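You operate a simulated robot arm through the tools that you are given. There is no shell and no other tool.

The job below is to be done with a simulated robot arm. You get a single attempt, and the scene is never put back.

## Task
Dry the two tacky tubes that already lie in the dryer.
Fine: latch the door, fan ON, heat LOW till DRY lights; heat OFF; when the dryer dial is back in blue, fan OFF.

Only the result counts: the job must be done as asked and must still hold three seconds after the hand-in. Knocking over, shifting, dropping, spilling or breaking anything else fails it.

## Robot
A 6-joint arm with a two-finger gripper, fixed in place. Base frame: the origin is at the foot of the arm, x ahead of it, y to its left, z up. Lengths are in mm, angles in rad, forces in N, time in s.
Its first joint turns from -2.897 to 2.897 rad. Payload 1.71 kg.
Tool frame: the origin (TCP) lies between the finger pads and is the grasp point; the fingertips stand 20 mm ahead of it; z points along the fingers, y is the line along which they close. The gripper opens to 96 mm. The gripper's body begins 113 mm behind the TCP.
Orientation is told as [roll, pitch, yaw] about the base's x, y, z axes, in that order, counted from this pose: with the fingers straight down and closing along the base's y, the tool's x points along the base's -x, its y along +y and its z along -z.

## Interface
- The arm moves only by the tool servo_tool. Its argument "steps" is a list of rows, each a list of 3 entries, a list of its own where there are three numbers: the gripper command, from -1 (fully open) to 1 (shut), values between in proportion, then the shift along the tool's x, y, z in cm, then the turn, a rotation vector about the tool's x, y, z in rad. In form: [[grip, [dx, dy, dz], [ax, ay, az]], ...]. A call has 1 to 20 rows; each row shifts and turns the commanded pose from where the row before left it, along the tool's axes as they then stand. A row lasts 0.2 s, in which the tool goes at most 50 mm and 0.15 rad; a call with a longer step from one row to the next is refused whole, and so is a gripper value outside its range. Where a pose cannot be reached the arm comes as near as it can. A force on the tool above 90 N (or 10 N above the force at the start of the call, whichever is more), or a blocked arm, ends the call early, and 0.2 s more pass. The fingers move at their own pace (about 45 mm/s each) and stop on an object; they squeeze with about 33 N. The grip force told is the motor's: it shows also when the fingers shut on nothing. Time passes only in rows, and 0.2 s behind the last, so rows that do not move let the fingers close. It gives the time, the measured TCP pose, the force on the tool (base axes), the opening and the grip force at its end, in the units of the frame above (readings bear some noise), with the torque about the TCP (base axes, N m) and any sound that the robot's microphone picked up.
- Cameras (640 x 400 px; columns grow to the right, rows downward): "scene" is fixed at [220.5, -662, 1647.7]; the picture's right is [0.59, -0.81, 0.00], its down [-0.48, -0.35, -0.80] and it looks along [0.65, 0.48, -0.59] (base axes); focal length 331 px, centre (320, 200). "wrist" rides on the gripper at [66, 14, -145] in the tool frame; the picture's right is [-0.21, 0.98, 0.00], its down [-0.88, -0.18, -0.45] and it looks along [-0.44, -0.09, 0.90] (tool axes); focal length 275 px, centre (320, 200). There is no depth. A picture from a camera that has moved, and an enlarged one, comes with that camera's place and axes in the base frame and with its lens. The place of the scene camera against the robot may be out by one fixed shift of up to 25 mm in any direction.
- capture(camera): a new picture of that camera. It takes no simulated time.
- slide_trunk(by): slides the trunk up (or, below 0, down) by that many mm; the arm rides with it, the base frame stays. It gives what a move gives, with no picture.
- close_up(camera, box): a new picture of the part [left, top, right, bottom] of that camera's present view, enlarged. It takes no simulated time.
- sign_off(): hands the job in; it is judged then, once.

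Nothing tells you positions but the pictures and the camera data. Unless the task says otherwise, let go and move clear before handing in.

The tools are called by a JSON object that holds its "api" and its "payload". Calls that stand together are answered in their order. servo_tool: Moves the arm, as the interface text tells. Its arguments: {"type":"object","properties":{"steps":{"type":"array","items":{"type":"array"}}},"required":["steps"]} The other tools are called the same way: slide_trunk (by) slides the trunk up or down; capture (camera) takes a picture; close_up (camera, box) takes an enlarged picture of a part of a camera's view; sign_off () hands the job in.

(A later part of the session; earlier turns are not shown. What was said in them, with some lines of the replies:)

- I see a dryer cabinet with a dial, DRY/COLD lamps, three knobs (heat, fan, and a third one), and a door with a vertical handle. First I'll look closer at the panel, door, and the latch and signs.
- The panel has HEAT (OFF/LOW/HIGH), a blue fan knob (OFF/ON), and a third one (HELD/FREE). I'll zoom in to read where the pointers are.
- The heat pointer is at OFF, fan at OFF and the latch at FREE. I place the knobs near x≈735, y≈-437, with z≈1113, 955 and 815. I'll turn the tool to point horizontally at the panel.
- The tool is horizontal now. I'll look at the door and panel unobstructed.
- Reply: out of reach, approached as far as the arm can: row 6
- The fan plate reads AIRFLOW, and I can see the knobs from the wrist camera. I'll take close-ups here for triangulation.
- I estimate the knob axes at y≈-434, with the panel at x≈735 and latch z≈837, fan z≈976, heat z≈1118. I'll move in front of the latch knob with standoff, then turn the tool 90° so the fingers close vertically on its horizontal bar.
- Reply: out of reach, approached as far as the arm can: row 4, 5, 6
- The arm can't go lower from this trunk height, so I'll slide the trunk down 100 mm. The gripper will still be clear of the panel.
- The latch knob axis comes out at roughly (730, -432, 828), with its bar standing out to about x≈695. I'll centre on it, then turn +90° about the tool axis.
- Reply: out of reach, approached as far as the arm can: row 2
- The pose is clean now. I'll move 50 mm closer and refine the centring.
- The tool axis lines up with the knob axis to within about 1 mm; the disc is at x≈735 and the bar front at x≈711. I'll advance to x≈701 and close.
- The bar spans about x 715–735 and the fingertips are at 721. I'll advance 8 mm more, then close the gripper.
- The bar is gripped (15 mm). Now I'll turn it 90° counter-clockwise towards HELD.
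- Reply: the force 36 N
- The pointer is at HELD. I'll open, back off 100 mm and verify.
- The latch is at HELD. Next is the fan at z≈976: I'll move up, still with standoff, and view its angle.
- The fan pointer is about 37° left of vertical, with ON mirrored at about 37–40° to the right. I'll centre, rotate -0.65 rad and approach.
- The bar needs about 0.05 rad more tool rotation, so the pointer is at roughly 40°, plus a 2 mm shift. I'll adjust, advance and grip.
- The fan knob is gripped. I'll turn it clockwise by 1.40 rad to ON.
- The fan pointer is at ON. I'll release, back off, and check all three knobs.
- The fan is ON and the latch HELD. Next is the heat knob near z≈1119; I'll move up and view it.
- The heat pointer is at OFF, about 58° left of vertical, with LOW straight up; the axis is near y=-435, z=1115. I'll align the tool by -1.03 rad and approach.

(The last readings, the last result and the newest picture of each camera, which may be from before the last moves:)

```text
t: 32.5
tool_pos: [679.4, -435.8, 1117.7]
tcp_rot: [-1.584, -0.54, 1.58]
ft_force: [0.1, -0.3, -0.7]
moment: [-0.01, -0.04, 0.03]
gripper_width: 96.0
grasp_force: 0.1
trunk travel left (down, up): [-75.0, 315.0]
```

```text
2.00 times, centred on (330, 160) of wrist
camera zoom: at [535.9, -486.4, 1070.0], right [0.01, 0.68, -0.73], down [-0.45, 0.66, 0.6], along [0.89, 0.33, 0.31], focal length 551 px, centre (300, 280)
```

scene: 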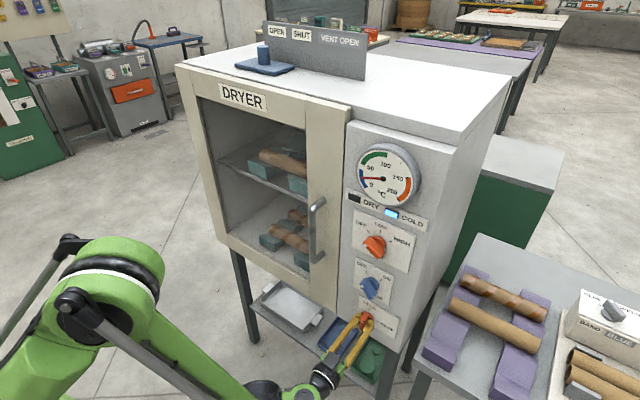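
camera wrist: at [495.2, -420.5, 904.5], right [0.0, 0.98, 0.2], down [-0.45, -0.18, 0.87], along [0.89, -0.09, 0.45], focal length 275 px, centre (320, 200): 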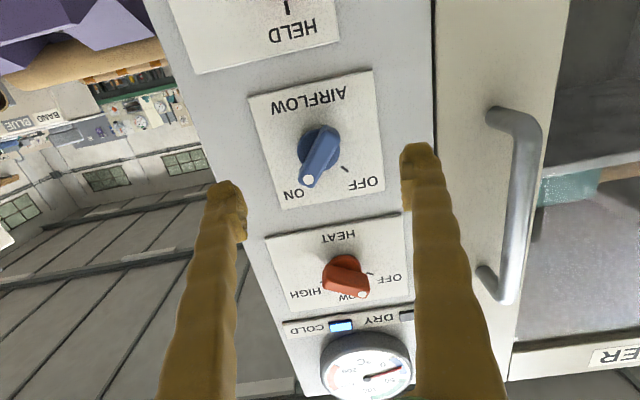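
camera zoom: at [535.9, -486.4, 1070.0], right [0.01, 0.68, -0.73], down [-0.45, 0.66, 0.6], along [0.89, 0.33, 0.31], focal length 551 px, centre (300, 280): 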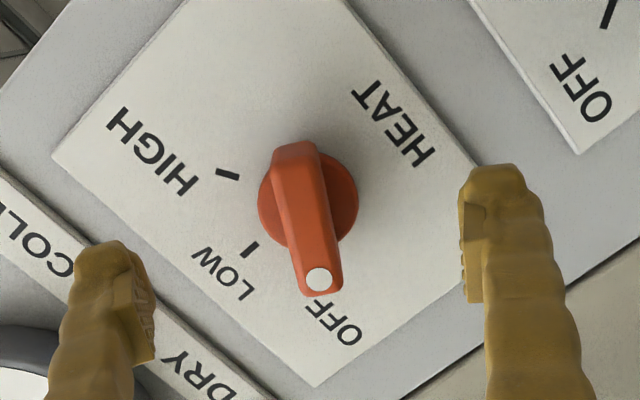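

Aligned apart from about 3 mm. I'll correct that, advance and grip.

{"api": "servo_tool", "payload": {"steps": [[-1, [0.15, 0.28, 0], [0, 0, -0.015]], [-1, [0, 0, 1.5], [0, 0, 0]], [-1, [0, 0, 1.4], [0, 0, 0]], [-1, [0, 0, 0], [0, 0, 0]], [1, [0, 0, 0], [0, 0, 0]], [1, [0, 0, 0], [0, 0, 0]], [1, [0, 0, 0], [0, 0, 0]], [1, [0, 0, 0], [0, 0, 0]], [1, [0, 0, 0], [0, 0, 0]], [1, [0, 0, 0], [0, 0, 0]]]}}

{"api": "close_up", "payload": {"camera": "wrist", "box": [200, 60, 460, 260]}}

```text
t: 34.7
tool_pos: [706.9, -437.8, 1114.3]
tcp_rot: [-1.584, -0.524, 1.579]
ft_force: [-13.2, -0.7, 1.2]
moment: [0.0, 0.06, -0.03]
gripper_width: 15.1
grasp_force: 33.7
trunk travel left (down, up): [-75.0, 315.0]
```

```text
2.00 times, centred on (330, 160) of wrist
camera zoom: at [564.4, -487.5, 1067.1], right [0.01, 0.67, -0.74], down [-0.45, 0.66, 0.59], along [0.89, 0.33, 0.31], focal length 551 px, centre (300, 280)
```

zoom: 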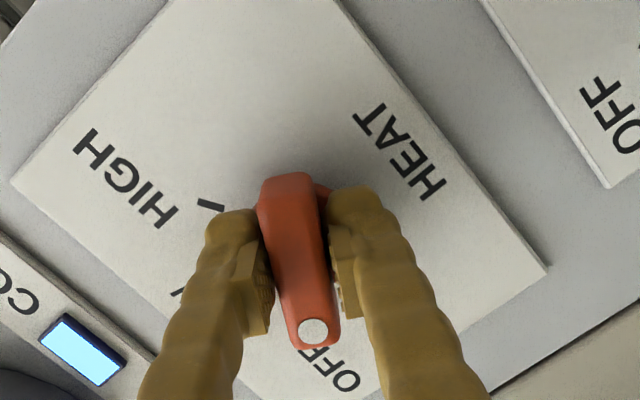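

Gripped. I'll turn it clockwise 60° to LOW.

{"api": "servo_tool", "payload": {"steps": [[1, [0, 0, 0], [0, 0, 0.15]], [1, [0, 0, 0], [0, 0, 0.15]], [1, [0, 0, 0], [0, 0, 0.15]], [1, [0, 0, 0], [0, 0, 0.15]], [1, [0, 0, 0], [0, 0, 0.15]], [1, [0, 0, 0], [0, 0, 0.15]], [1, [0, 0, 0], [0, 0, 0.147]], [1, [0, 0, 0], [0, 0, 0]]]}}

{"api": "capture", "payload": {"camera": "wrist"}}

{"api": "close_up", "payload": {"camera": "scene", "box": [330, 130, 450, 350]}}

```text
t: 36.5
tool_pos: [709.0, -435.5, 1111.8]
tcp_rot: [3.043, -1.56, -3.042]
ft_force: [-33.2, 36.3, -33.6]
moment: [-0.07, 0.56, 0.47]
gripper_width: 15.2
grasp_force: 35.3
trunk travel left (down, up): [-75.0, 315.0]
```

```text
taken
camera wrist: at [564.7, -422.4, 1045.7], right [-0.01, 0.98, 0.21], down [-0.45, -0.19, 0.87], along [0.89, -0.09, 0.45], focal length 275 px, centre (320, 200)
```

wrist: 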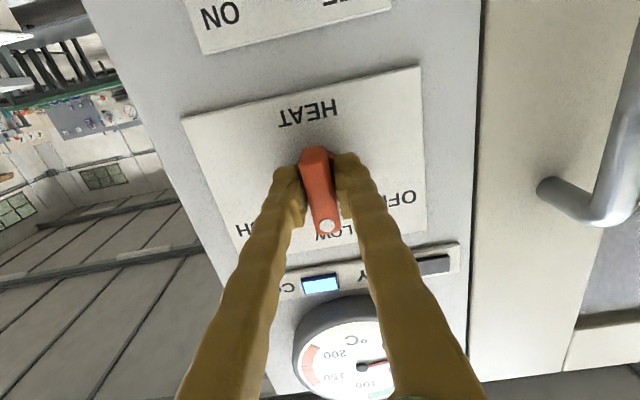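

```text
1.82 times, centred on (390, 240) of scene
camera zoom: at [220.5, -662.0, 1647.7], right [0.59, -0.81, 0.0], down [-0.48, -0.35, -0.8], along [0.65, 0.48, -0.59], focal length 602 px, centre (193, 127)
```

zoom: 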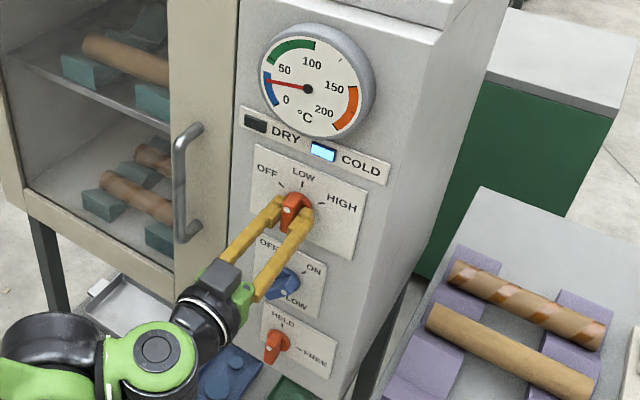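

Heat is at LOW and the dial has started to move. I'll open the fingers but stay around the knob, then watch the dial.

{"api": "servo_tool", "payload": {"steps": [[-1, [0, 0, 0], [0, 0, 0]], [-1, [0, 0, 0], [0, 0, 0]], [-1, [0, 0, 0], [0, 0, 0]], [-1, [0, 0, 0], [0, 0, 0]], [-1, [0, 0, 0], [0, 0, 0]], [-1, [0, 0, 0], [0, 0, 0]]]}}

{"api": "close_up", "payload": {"camera": "scene", "box": [330, 130, 450, 250]}}

{"api": "close_up", "payload": {"camera": "wrist", "box": [200, 60, 460, 260]}}

```text
t: 37.9
tool_pos: [709.1, -437.3, 1113.1]
tcp_rot: [3.029, -1.559, -3.029]
ft_force: [0.0, -0.1, -0.4]
moment: [0.02, -0.02, 0.03]
gripper_width: 96.2
grasp_force: 0.0
trunk travel left (down, up): [-75.0, 315.0]
```

```text
3.33 times, centred on (390, 190) of scene
camera zoom: at [220.5, -662.0, 1647.7], right [0.59, -0.81, 0.0], down [-0.48, -0.35, -0.8], along [0.65, 0.48, -0.59], focal length 1104 px, centre (87, 233)
```

zoom: 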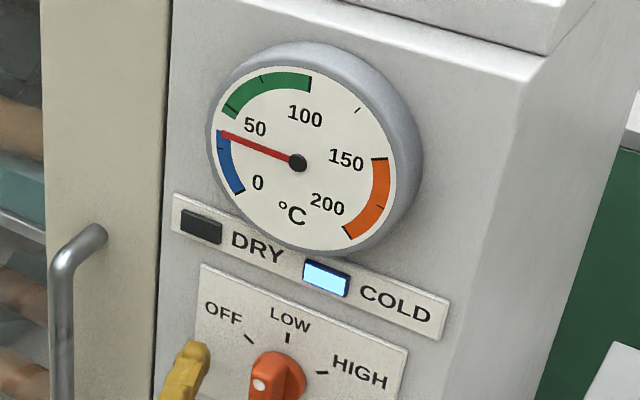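

```text
2.00 times, centred on (330, 160) of wrist
camera zoom: at [565.4, -424.6, 1045.5], right [0.0, 0.98, 0.21], down [-0.45, -0.19, 0.87], along [0.89, -0.09, 0.45], focal length 551 px, centre (300, 280)
```

zoom: 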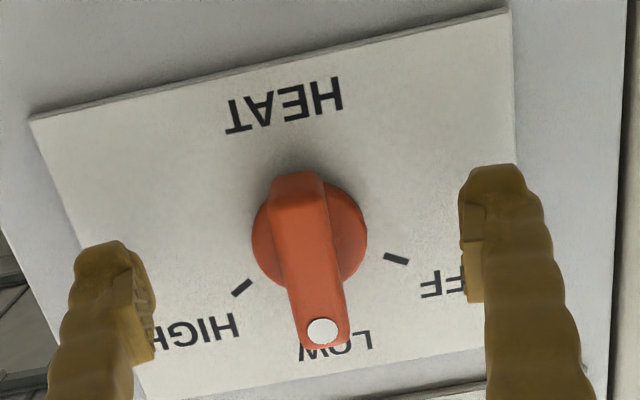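

The temperature is climbing fast. I'll fine-centre by 3 mm and keep polling.

{"api": "servo_tool", "payload": {"steps": [[-1, [-0.2, 0.3, 0], [0, 0, 0]], [-1, [0, 0, 0], [0, 0, 0]], [-1, [0, 0, 0], [0, 0, 0]]]}}

{"api": "close_up", "payload": {"camera": "scene", "box": [330, 130, 450, 250]}}

```text
t: 38.7
tool_pos: [707.7, -432.9, 1114.4]
tcp_rot: [3.035, -1.559, -3.033]
ft_force: [-0.1, -0.3, -0.2]
moment: [-0.02, 0.0, -0.01]
gripper_width: 95.9
grasp_force: 0.0
trunk travel left (down, up): [-75.0, 315.0]
```

```text
3.33 times, centred on (390, 190) of scene
camera zoom: at [220.5, -662.0, 1647.7], right [0.59, -0.81, 0.0], down [-0.48, -0.35, -0.8], along [0.65, 0.48, -0.59], focal length 1104 px, centre (87, 233)
```

zoom: 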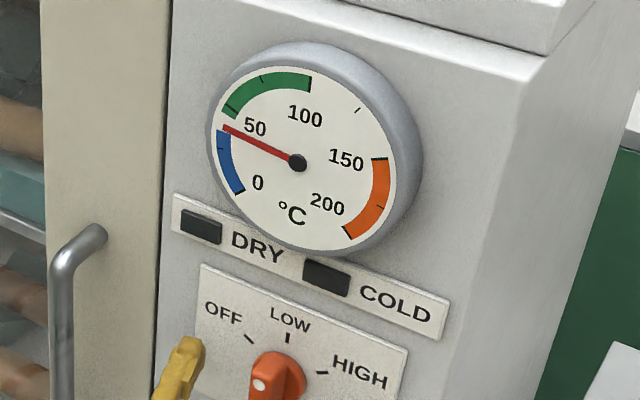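

The COLD lamp went out as the dial left blue. I'll keep polling.

{"api": "servo_tool", "payload": {"steps": [[-1, [0, 0, 0], [0, 0, 0]], [-1, [0, 0, 0], [0, 0, 0]], [-1, [0, 0, 0], [0, 0, 0]], [-1, [0, 0, 0], [0, 0, 0]], [-1, [0, 0, 0], [0, 0, 0]]]}}

{"api": "close_up", "payload": {"camera": "scene", "box": [330, 130, 450, 250]}}

```text
t: 39.9
tool_pos: [709.1, -434.7, 1115.1]
tcp_rot: [3.032, -1.558, -3.029]
ft_force: [-0.6, 0.8, 0.4]
moment: [-0.02, -0.04, 0.0]
gripper_width: 96.0
grasp_force: 0.0
trunk travel left (down, up): [-75.0, 315.0]
```

```text
3.33 times, centred on (390, 190) of scene
camera zoom: at [220.5, -662.0, 1647.7], right [0.59, -0.81, 0.0], down [-0.48, -0.35, -0.8], along [0.65, 0.48, -0.59], focal length 1104 px, centre (87, 233)
```

zoom: 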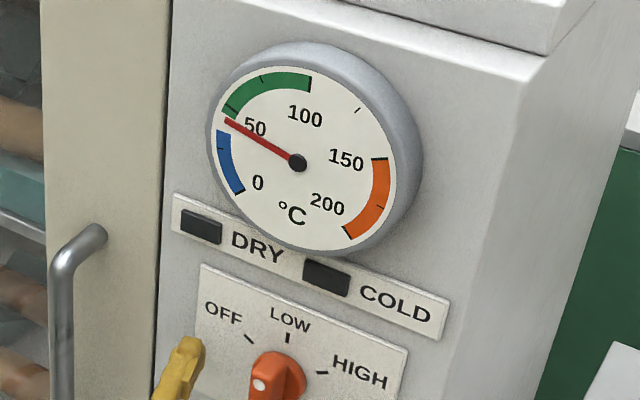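

The dial is at about 50 °C, entering the green band. I'll continue waiting.

{"api": "servo_tool", "payload": {"steps": [[-1, [0, 0, 0], [0, 0, 0]], [-1, [0, 0, 0], [0, 0, 0]], [-1, [0, 0, 0], [0, 0, 0]], [-1, [0, 0, 0], [0, 0, 0]], [-1, [0, 0, 0], [0, 0, 0]], [-1, [0, 0, 0], [0, 0, 0]], [-1, [0, 0, 0], [0, 0, 0]], [-1, [0, 0, 0], [0, 0, 0]]]}}

{"api": "close_up", "payload": {"camera": "scene", "box": [330, 130, 450, 250]}}

```text
t: 41.7
tool_pos: [709.3, -434.6, 1113.7]
tcp_rot: [3.034, -1.56, -3.032]
ft_force: [0.2, 0.7, -1.1]
moment: [0.0, 0.01, -0.02]
gripper_width: 95.8
grasp_force: 0.1
trunk travel left (down, up): [-75.0, 315.0]
```

```text
3.33 times, centred on (390, 190) of scene
camera zoom: at [220.5, -662.0, 1647.7], right [0.59, -0.81, 0.0], down [-0.48, -0.35, -0.8], along [0.65, 0.48, -0.59], focal length 1104 px, centre (87, 233)
```

zoom: 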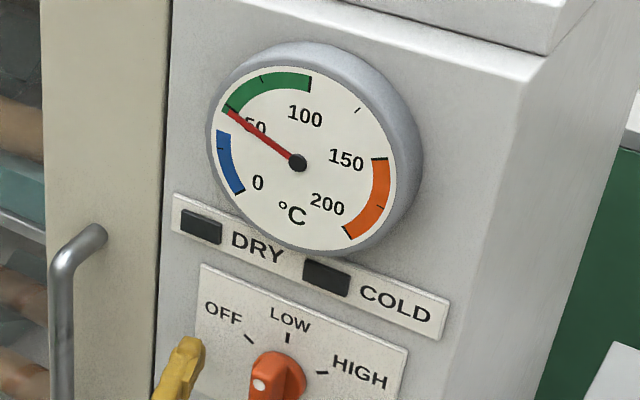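

The dial is in the green now. I'll continue polling for the DRY lamp.

{"api": "servo_tool", "payload": {"steps": [[-1, [0, 0, 0], [0, 0, 0]], [-1, [0, 0, 0], [0, 0, 0]], [-1, [0, 0, 0], [0, 0, 0]], [-1, [0, 0, 0], [0, 0, 0]], [-1, [0, 0, 0], [0, 0, 0]], [-1, [0, 0, 0], [0, 0, 0]], [-1, [0, 0, 0], [0, 0, 0]], [-1, [0, 0, 0], [0, 0, 0]]]}}

{"api": "close_up", "payload": {"camera": "scene", "box": [330, 130, 450, 250]}}

```text
t: 43.5
tool_pos: [708.5, -434.1, 1115.1]
tcp_rot: [3.033, -1.558, -3.031]
ft_force: [0.1, 0.8, 0.4]
moment: [-0.03, 0.02, -0.02]
gripper_width: 95.9
grasp_force: 0.1
trunk travel left (down, up): [-75.0, 315.0]
```

```text
3.33 times, centred on (390, 190) of scene
camera zoom: at [220.5, -662.0, 1647.7], right [0.59, -0.81, 0.0], down [-0.48, -0.35, -0.8], along [0.65, 0.48, -0.59], focal length 1104 px, centre (87, 233)
```

zoom: 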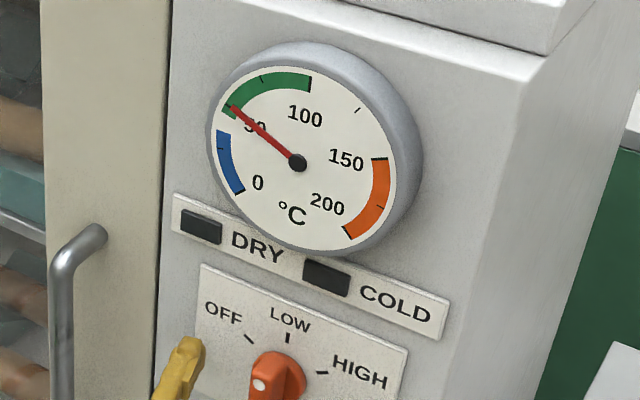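

The dial is rising slowly in green. I'll keep waiting.

{"api": "servo_tool", "payload": {"steps": [[-1, [0, 0, 0], [0, 0, 0]], [-1, [0, 0, 0], [0, 0, 0]], [-1, [0, 0, 0], [0, 0, 0]], [-1, [0, 0, 0], [0, 0, 0]], [-1, [0, 0, 0], [0, 0, 0]], [-1, [0, 0, 0], [0, 0, 0]], [-1, [0, 0, 0], [0, 0, 0]], [-1, [0, 0, 0], [0, 0, 0]], [-1, [0, 0, 0], [0, 0, 0]], [-1, [0, 0, 0], [0, 0, 0]]]}}

{"api": "close_up", "payload": {"camera": "scene", "box": [330, 130, 450, 250]}}

```text
t: 45.7
tool_pos: [708.5, -434.2, 1114.8]
tcp_rot: [3.034, -1.558, -3.032]
ft_force: [-0.2, -0.9, 0.1]
moment: [0.0, 0.0, 0.03]
gripper_width: 96.0
grasp_force: 0.1
trunk travel left (down, up): [-75.0, 315.0]
```

```text
3.33 times, centred on (390, 190) of scene
camera zoom: at [220.5, -662.0, 1647.7], right [0.59, -0.81, 0.0], down [-0.48, -0.35, -0.8], along [0.65, 0.48, -0.59], focal length 1104 px, centre (87, 233)
```

zoom: 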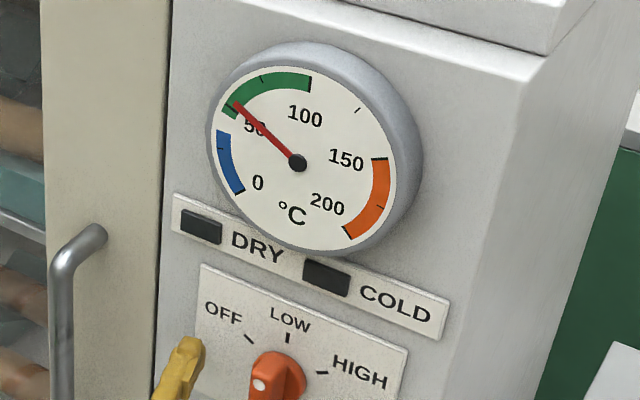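

Still in green, no DRY lamp yet. I'll wait more.

{"api": "servo_tool", "payload": {"steps": [[-1, [0, 0, 0], [0, 0, 0]], [-1, [0, 0, 0], [0, 0, 0]], [-1, [0, 0, 0], [0, 0, 0]], [-1, [0, 0, 0], [0, 0, 0]], [-1, [0, 0, 0], [0, 0, 0]], [-1, [0, 0, 0], [0, 0, 0]], [-1, [0, 0, 0], [0, 0, 0]], [-1, [0, 0, 0], [0, 0, 0]], [-1, [0, 0, 0], [0, 0, 0]], [-1, [0, 0, 0], [0, 0, 0]]]}}

{"api": "close_up", "payload": {"camera": "scene", "box": [330, 130, 450, 250]}}

```text
t: 47.9
tool_pos: [708.3, -434.8, 1115.0]
tcp_rot: [3.033, -1.559, -3.032]
ft_force: [0.3, -0.8, 0.0]
moment: [0.02, 0.01, -0.02]
gripper_width: 96.2
grasp_force: 0.0
trunk travel left (down, up): [-75.0, 315.0]
```

```text
3.33 times, centred on (390, 190) of scene
camera zoom: at [220.5, -662.0, 1647.7], right [0.59, -0.81, 0.0], down [-0.48, -0.35, -0.8], along [0.65, 0.48, -0.59], focal length 1104 px, centre (87, 233)
```

zoom: 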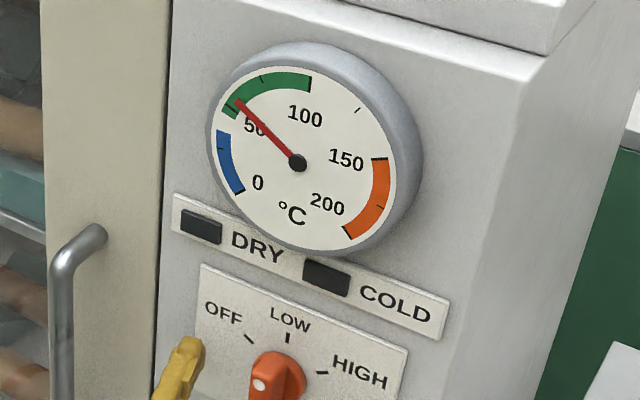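

Temperature is levelling at about 65–70 °C. I'll wait further in short stretches.

{"api": "servo_tool", "payload": {"steps": [[-1, [0, 0, 0], [0, 0, 0]], [-1, [0, 0, 0], [0, 0, 0]], [-1, [0, 0, 0], [0, 0, 0]], [-1, [0, 0, 0], [0, 0, 0]], [-1, [0, 0, 0], [0, 0, 0]], [-1, [0, 0, 0], [0, 0, 0]], [-1, [0, 0, 0], [0, 0, 0]], [-1, [0, 0, 0], [0, 0, 0]], [-1, [0, 0, 0], [0, 0, 0]], [-1, [0, 0, 0], [0, 0, 0]]]}}

{"api": "close_up", "payload": {"camera": "scene", "box": [330, 130, 450, 250]}}

```text
t: 50.1
tool_pos: [708.5, -433.8, 1114.6]
tcp_rot: [3.033, -1.559, -3.031]
ft_force: [-0.1, -0.3, -0.5]
moment: [-0.03, 0.0, -0.02]
gripper_width: 96.1
grasp_force: 0.0
trunk travel left (down, up): [-75.0, 315.0]
```

```text
3.33 times, centred on (390, 190) of scene
camera zoom: at [220.5, -662.0, 1647.7], right [0.59, -0.81, 0.0], down [-0.48, -0.35, -0.8], along [0.65, 0.48, -0.59], focal length 1104 px, centre (87, 233)
```

zoom: 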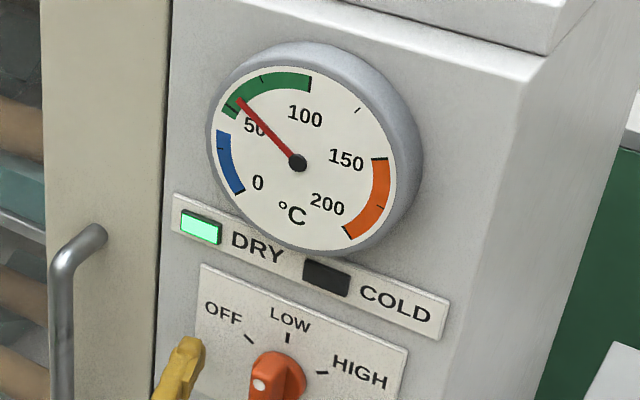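

DRY is lit. I'll close on the heat knob and turn it back 60° counter-clockwise to OFF.

{"api": "servo_tool", "payload": {"steps": [[1, [0, 0, 0], [0, 0, 0]], [1, [0, 0, 0], [0, 0, 0]], [1, [0, 0, 0], [0, 0, 0]], [1, [0, 0, 0], [0, 0, 0]], [1, [0, 0, 0], [0, 0, 0]], [1, [0, 0, 0], [0, 0, 0]], [1, [0, 0, 0], [0, 0, -0.15]], [1, [0, 0, 0], [0, 0, -0.15]], [1, [0, 0, 0], [0, 0, -0.15]], [1, [0, 0, 0], [0, 0, -0.15]], [1, [0, 0, 0], [0, 0, -0.15]], [1, [0, 0, 0], [0, 0, -0.15]], [1, [0, 0, 0], [0, 0, -0.147]], [1, [0, 0, 0], [0, 0, 0]]]}}

{"api": "close_up", "payload": {"camera": "wrist", "box": [200, 60, 460, 260]}}

{"api": "close_up", "payload": {"camera": "scene", "box": [330, 130, 450, 250]}}

```text
t: 53.1
tool_pos: [707.7, -434.7, 1114.7]
tcp_rot: [-1.583, -0.522, 1.58]
ft_force: [-3.1, -6.1, -6.8]
moment: [-0.02, 0.13, 0.01]
gripper_width: 15.3
grasp_force: 35.3
trunk travel left (down, up): [-75.0, 315.0]
```

```text
2.00 times, centred on (330, 160) of wrist
camera zoom: at [564.4, -485.6, 1068.5], right [0.01, 0.67, -0.74], down [-0.45, 0.67, 0.59], along [0.89, 0.33, 0.31], focal length 551 px, centre (300, 280)
```

zoom: 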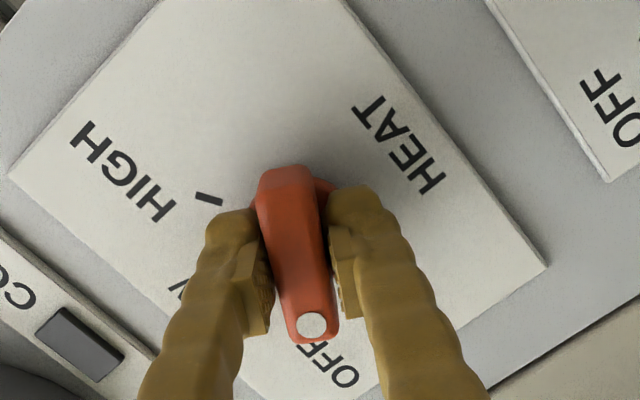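

```text
3.33 times, centred on (390, 190) of scene
camera zoom: at [220.5, -662.0, 1647.7], right [0.59, -0.81, 0.0], down [-0.48, -0.35, -0.8], along [0.65, 0.48, -0.59], focal length 1104 px, centre (87, 233)
```

zoom: 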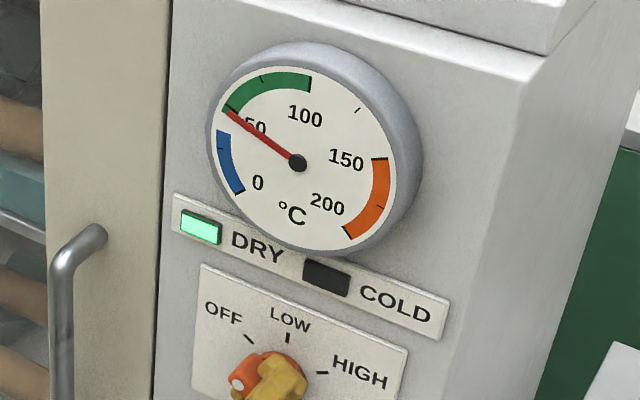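

Heat is at OFF and the dial is falling. I'll release, retreat, and move in front of the fan knob.

{"api": "servo_tool", "payload": {"steps": [[-1, [0, 0, 0], [0, 0, 0]], [-1, [0, 0, 0], [0, 0, 0]], [-1, [0, 0, 0], [0, 0, 0]], [-1, [0, 0, 0], [0, 0, 0]], [-1, [0, 0, 0], [0, 0, 0]], [-1, [0, 0, -2], [0, 0, 0]], [-1, [0, 0, -4], [0, 0, 0.15]], [-1, [0, 0, -1], [0, 0, 0.15]], [-1, [0, 0, 0], [0, 0, 0.15]], [-1, [0, 0, 0], [0, 0, 0.15]], [-1, [0, 0, 0], [0, 0, 0.15]], [-1, [0, 0, 0], [0, 0, 0.15]], [-1, [0, 0, 0], [0, 0, 0.147]], [-1, [0, 0, 0], [0, 0, 0]]]}}

{"api": "capture", "payload": {"camera": "wrist"}}

{"api": "close_up", "payload": {"camera": "scene", "box": [330, 130, 450, 350]}}

```text
t: 56.1
tool_pos: [638.1, -433.6, 1115.4]
tcp_rot: [2.906, -1.561, -2.905]
ft_force: [0.5, 0.3, -0.3]
moment: [0.02, 0.01, 0.0]
gripper_width: 96.1
grasp_force: 0.1
trunk travel left (down, up): [-75.0, 315.0]
```

```text
taken
camera wrist: at [495.0, -421.6, 1047.4], right [0.0, 0.98, 0.21], down [-0.45, -0.19, 0.87], along [0.89, -0.09, 0.45], focal length 275 px, centre (320, 200)
```

wrist: 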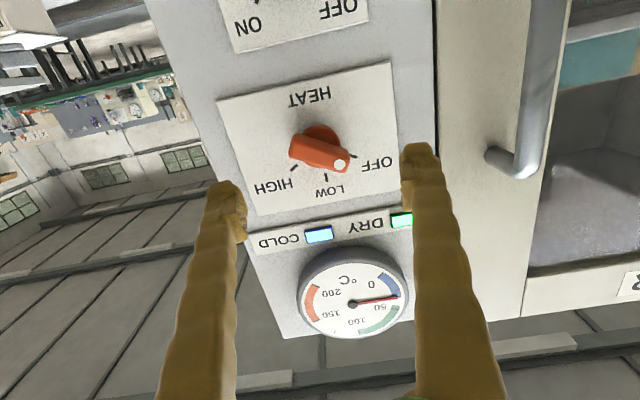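

```text
1.82 times, centred on (390, 240) of scene
camera zoom: at [220.5, -662.0, 1647.7], right [0.59, -0.81, 0.0], down [-0.48, -0.35, -0.8], along [0.65, 0.48, -0.59], focal length 602 px, centre (193, 127)
```

zoom: 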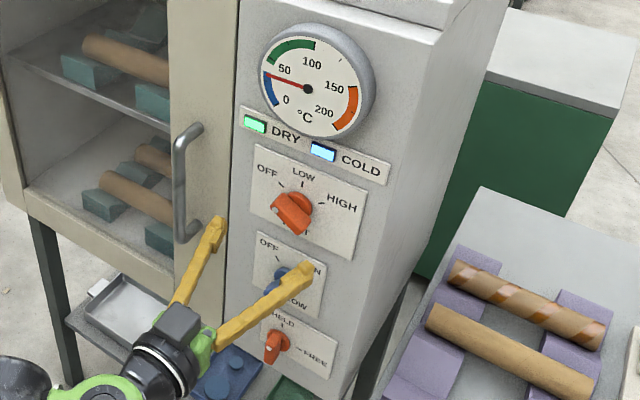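

The dial is back at the edge of blue and COLD is lit. I'll move to the fan knob and align to its ON orientation (+0.70 rad).

{"api": "servo_tool", "payload": {"steps": [[-1, [4, 0, 0], [0, 0, 0]], [-1, [4, 0, 0], [0, 0, 0]], [-1, [4, 0, 0], [0, 0, 0]], [-1, [2.0, -0.1, 0], [0, 0, 0]], [-1, [0, 0, 0], [0, 0, 0.15]], [-1, [0, 0, 0], [0, 0, 0.15]], [-1, [0, 0, 0], [0, 0, 0.15]], [-1, [0, 0, 0], [0, 0, 0.15]], [-1, [0, 0, 0], [0, 0, 0.1]], [-1, [0, 0, 2], [0, 0, 0]], [-1, [0, 0, 2], [0, 0, 0]], [-1, [0, 0, 0], [0, 0, 0]]]}}

{"api": "close_up", "payload": {"camera": "wrist", "box": [200, 60, 460, 260]}}

{"api": "close_up", "payload": {"camera": "scene", "box": [330, 130, 450, 350]}}

```text
t: 58.7
tool_pos: [681.8, -435.8, 975.7]
tcp_rot: [1.588, -0.869, -1.582]
ft_force: [0.4, 0.8, 0.1]
moment: [0.04, 0.03, 0.02]
gripper_width: 96.0
grasp_force: 0.0
trunk travel left (down, up): [-75.0, 315.0]
```

```text
2.00 times, centred on (330, 160) of wrist
camera zoom: at [537.4, -383.9, 931.9], right [-0.01, 0.61, 0.79], down [-0.45, -0.71, 0.55], along [0.89, -0.35, 0.28], focal length 551 px, centre (300, 280)
```

zoom: 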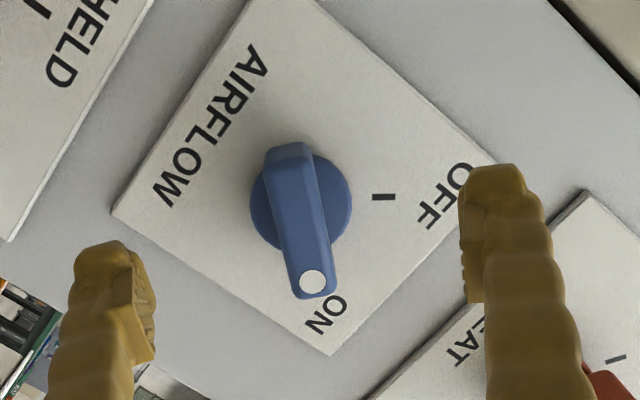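

```text
1.82 times, centred on (390, 240) of scene
camera zoom: at [220.5, -662.0, 1647.7], right [0.59, -0.81, 0.0], down [-0.48, -0.35, -0.8], along [0.65, 0.48, -0.59], focal length 602 px, centre (193, 127)
```

zoom: 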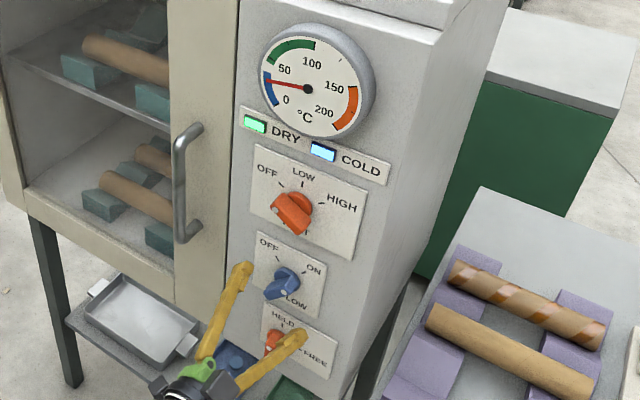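

The dial is well in blue and the tool is centred. I'll advance, grip and turn the fan counter-clockwise 1.40 rad to OFF.

{"api": "servo_tool", "payload": {"steps": [[-1, [0, 0, 1.4], [0, 0, 0]], [-1, [0, 0, 1.3], [0, 0, 0]], [-1, [0, 0, 0], [0, 0, 0]], [1, [0, 0, 0], [0, 0, 0]], [1, [0, 0, 0], [0, 0, 0]], [1, [0, 0, 0], [0, 0, 0]], [1, [0, 0, 0], [0, 0, 0]], [1, [0, 0, 0], [0, 0, 0]], [1, [0, 0, 0], [0, 0, 0]]]}}

{"api": "servo_tool", "payload": {"steps": [[1, [0, 0, 0], [0, 0, -0.15]], [1, [0, 0, 0], [0, 0, -0.15]], [1, [0, 0, 0], [0, 0, -0.15]], [1, [0, 0, 0], [0, 0, -0.15]], [1, [0, 0, 0], [0, 0, -0.15]], [1, [0, 0, 0], [0, 0, -0.15]], [1, [0, 0, 0], [0, 0, -0.15]], [1, [0, 0, 0], [0, 0, -0.15]], [1, [0, 0, 0], [0, 0, -0.15]], [1, [0, 0, 0], [0, 0, -0.05]], [1, [0, 0, 0], [0, 0, 0]]]}}

{"api": "close_up", "payload": {"camera": "wrist", "box": [200, 60, 460, 260]}}

```text
t: 60.7
tool_pos: [706.8, -434.9, 976.1]
tcp_rot: [1.589, -0.869, -1.582]
ft_force: [0.6, -0.9, -0.9]
moment: [-0.04, 0.05, 0.0]
gripper_width: 15.3
grasp_force: 34.0
trunk travel left (down, up): [-75.0, 315.0]
```

```text
t: 63.1
tool_pos: [707.0, -433.9, 976.7]
tcp_rot: [-1.587, -0.871, 1.586]
ft_force: [-3.2, 8.8, 11.9]
moment: [0.0, -0.15, 0.18]
gripper_width: 15.4
grasp_force: 34.7
trunk travel left (down, up): [-75.0, 315.0]
```

```text
2.00 times, centred on (330, 160) of wrist
camera zoom: at [563.3, -467.2, 914.7], right [0.0, 0.88, -0.47], down [-0.45, 0.42, 0.78], along [0.89, 0.21, 0.4], focal length 551 px, centre (300, 280)
```

zoom: 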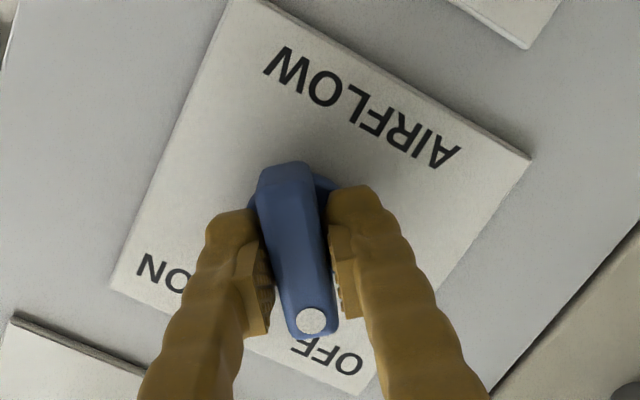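

The fan pointer is at OFF. I'll release, retreat well clear and check the final state.

{"api": "servo_tool", "payload": {"steps": [[-1, [0, 0, 0], [0, 0, 0]], [-1, [0, 0, 0], [0, 0, 0]], [-1, [0, 0, 0], [0, 0, 0]], [-1, [0, 0, 0], [0, 0, 0]], [-1, [0, 0, 0], [0, 0, 0]], [-1, [0, 0, -2], [0, 0, 0]], [-1, [0, 0, -4], [0, 0, 0.15]], [-1, [0, 0, -2], [0, 0, 0.15]], [-1, [0, 0, -2], [0, 0, 0.15]], [-1, [0, 0, -2], [0, 0, 0.15]], [-1, [0, 0, 0], [0, 0, 0.1]], [-1, [0, 0, 0], [0, 0, 0]]]}}

{"api": "capture", "payload": {"camera": "wrist"}}

{"api": "close_up", "payload": {"camera": "scene", "box": [330, 130, 450, 350]}}

{"api": "capture", "payload": {"camera": "scene"}}

```text
t: 65.7
tool_pos: [587.2, -433.6, 973.7]
tcp_rot: [2.923, -1.559, -2.922]
ft_force: [-0.5, -0.3, 0.7]
moment: [0.02, 0.01, 0.01]
gripper_width: 96.0
grasp_force: 0.0
trunk travel left (down, up): [-75.0, 315.0]
```

```text
taken
camera wrist: at [443.5, -421.3, 906.0], right [0.0, 0.98, 0.21], down [-0.45, -0.19, 0.87], along [0.89, -0.09, 0.45], focal length 275 px, centre (320, 200)
```

wrist: 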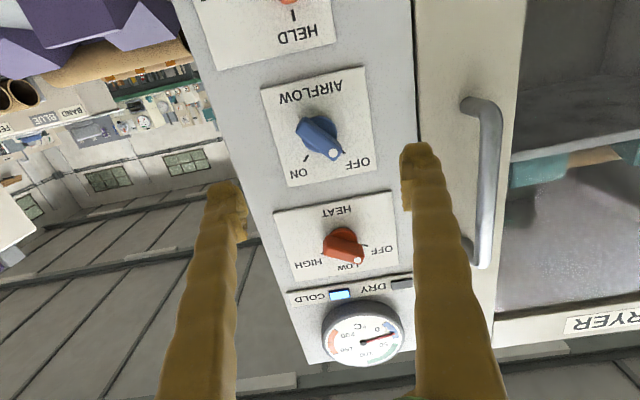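

```text
1.82 times, centred on (390, 240) of scene
camera zoom: at [220.5, -662.0, 1647.7], right [0.59, -0.81, 0.0], down [-0.48, -0.35, -0.8], along [0.65, 0.48, -0.59], focal length 602 px, centre (193, 127)
```

zoom: 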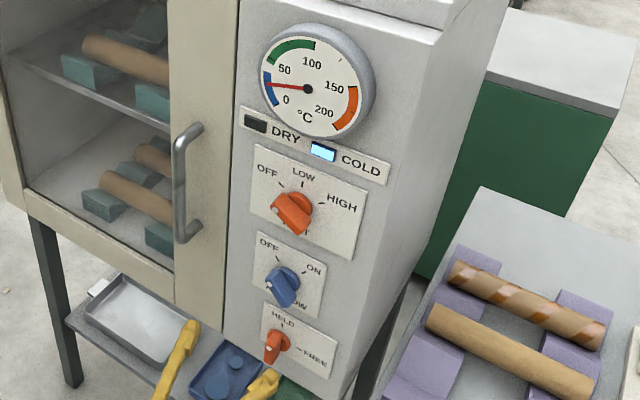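

```text
taken
```

scene: 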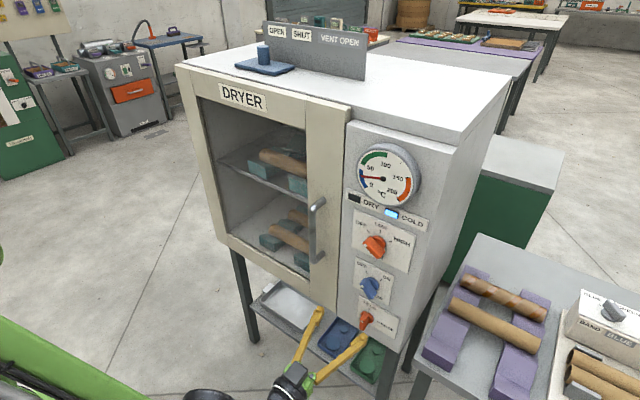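

The panel shows heat OFF, fan OFF, latch HELD and the dial in blue. I'll check the tubes once more.

{"api": "close_up", "payload": {"camera": "scene", "box": [200, 110, 330, 290]}}

{"api": "servo_tool", "payload": {"steps": [[-1, [0, 0, -4], [0, 0, 0]], [-1, [0, 0, 0], [0, 0, 0]], [-1, [0, 0, 0], [0, 0, 0]]]}}

{"api": "close_up", "payload": {"camera": "scene", "box": [345, 135, 425, 235]}}

```text
2.22 times, centred on (265, 200) of scene
camera zoom: at [220.5, -662.0, 1647.7], right [0.59, -0.81, 0.0], down [-0.48, -0.35, -0.8], along [0.65, 0.48, -0.59], focal length 736 px, centre (442, 200)
```

zoom: 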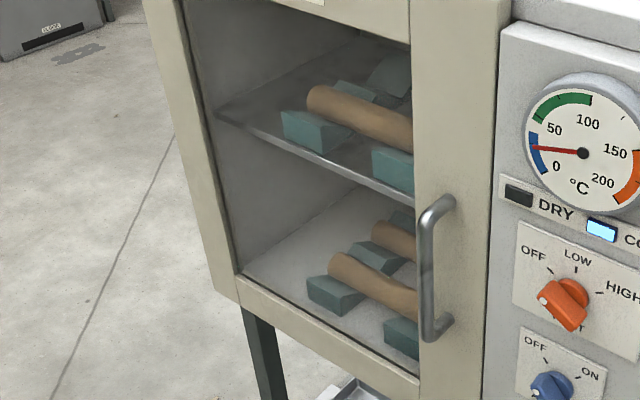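

```text
t: 66.5
tool_pos: [546.4, -433.7, 973.2]
tcp_rot: [3.025, -1.56, -3.023]
ft_force: [0.4, -0.2, 0.5]
moment: [0.02, -0.01, 0.0]
gripper_width: 95.9
grasp_force: 0.0
trunk travel left (down, up): [-75.0, 315.0]
```

```text
4.00 times, centred on (385, 185) of scene
camera zoom: at [220.5, -662.0, 1647.7], right [0.59, -0.81, 0.0], down [-0.48, -0.35, -0.8], along [0.65, 0.48, -0.59], focal length 1325 px, centre (60, 260)
```

zoom: 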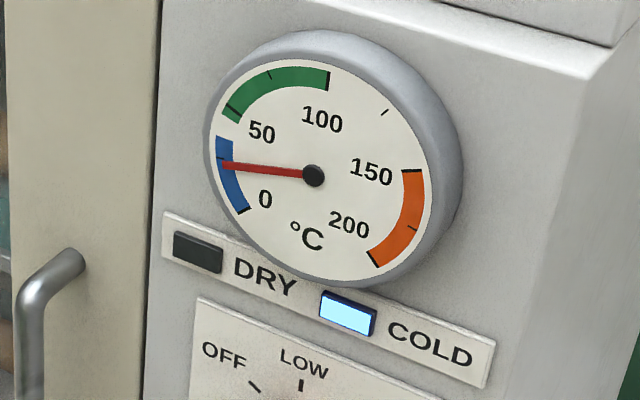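

The tubes now look matte and dry, the dial is in blue, heat and fan are OFF, the door is still latched, and the arm is clear. I'll hand in.

{"api": "sign_off", "payload": {}}

```text
The job is handed in.
```

The two tubes have been dried and the job is handed in; I don't have the judging result.

- **Sequence:** I latched the door (HELD), turned the fan ON and set heat to LOW. When DRY lit, I turned heat OFF. Once the dial was back in blue and the COLD lamp was on, I turned the fan OFF.
- **Final state:** Heat and fan were both OFF, the latch was still at HELD, and the dial was in blue. The dark patches on the tubes were gone and they looked evenly dry.
- **DRY lamp:** It was out by the time I checked after turning the fan off.
- **Everything else:** I left the vent open as it was, and nothing else was touched. The gripper was open and clear of the panel at hand-in. I had lowered the trunk 100 mm to reach the latch and left it there.
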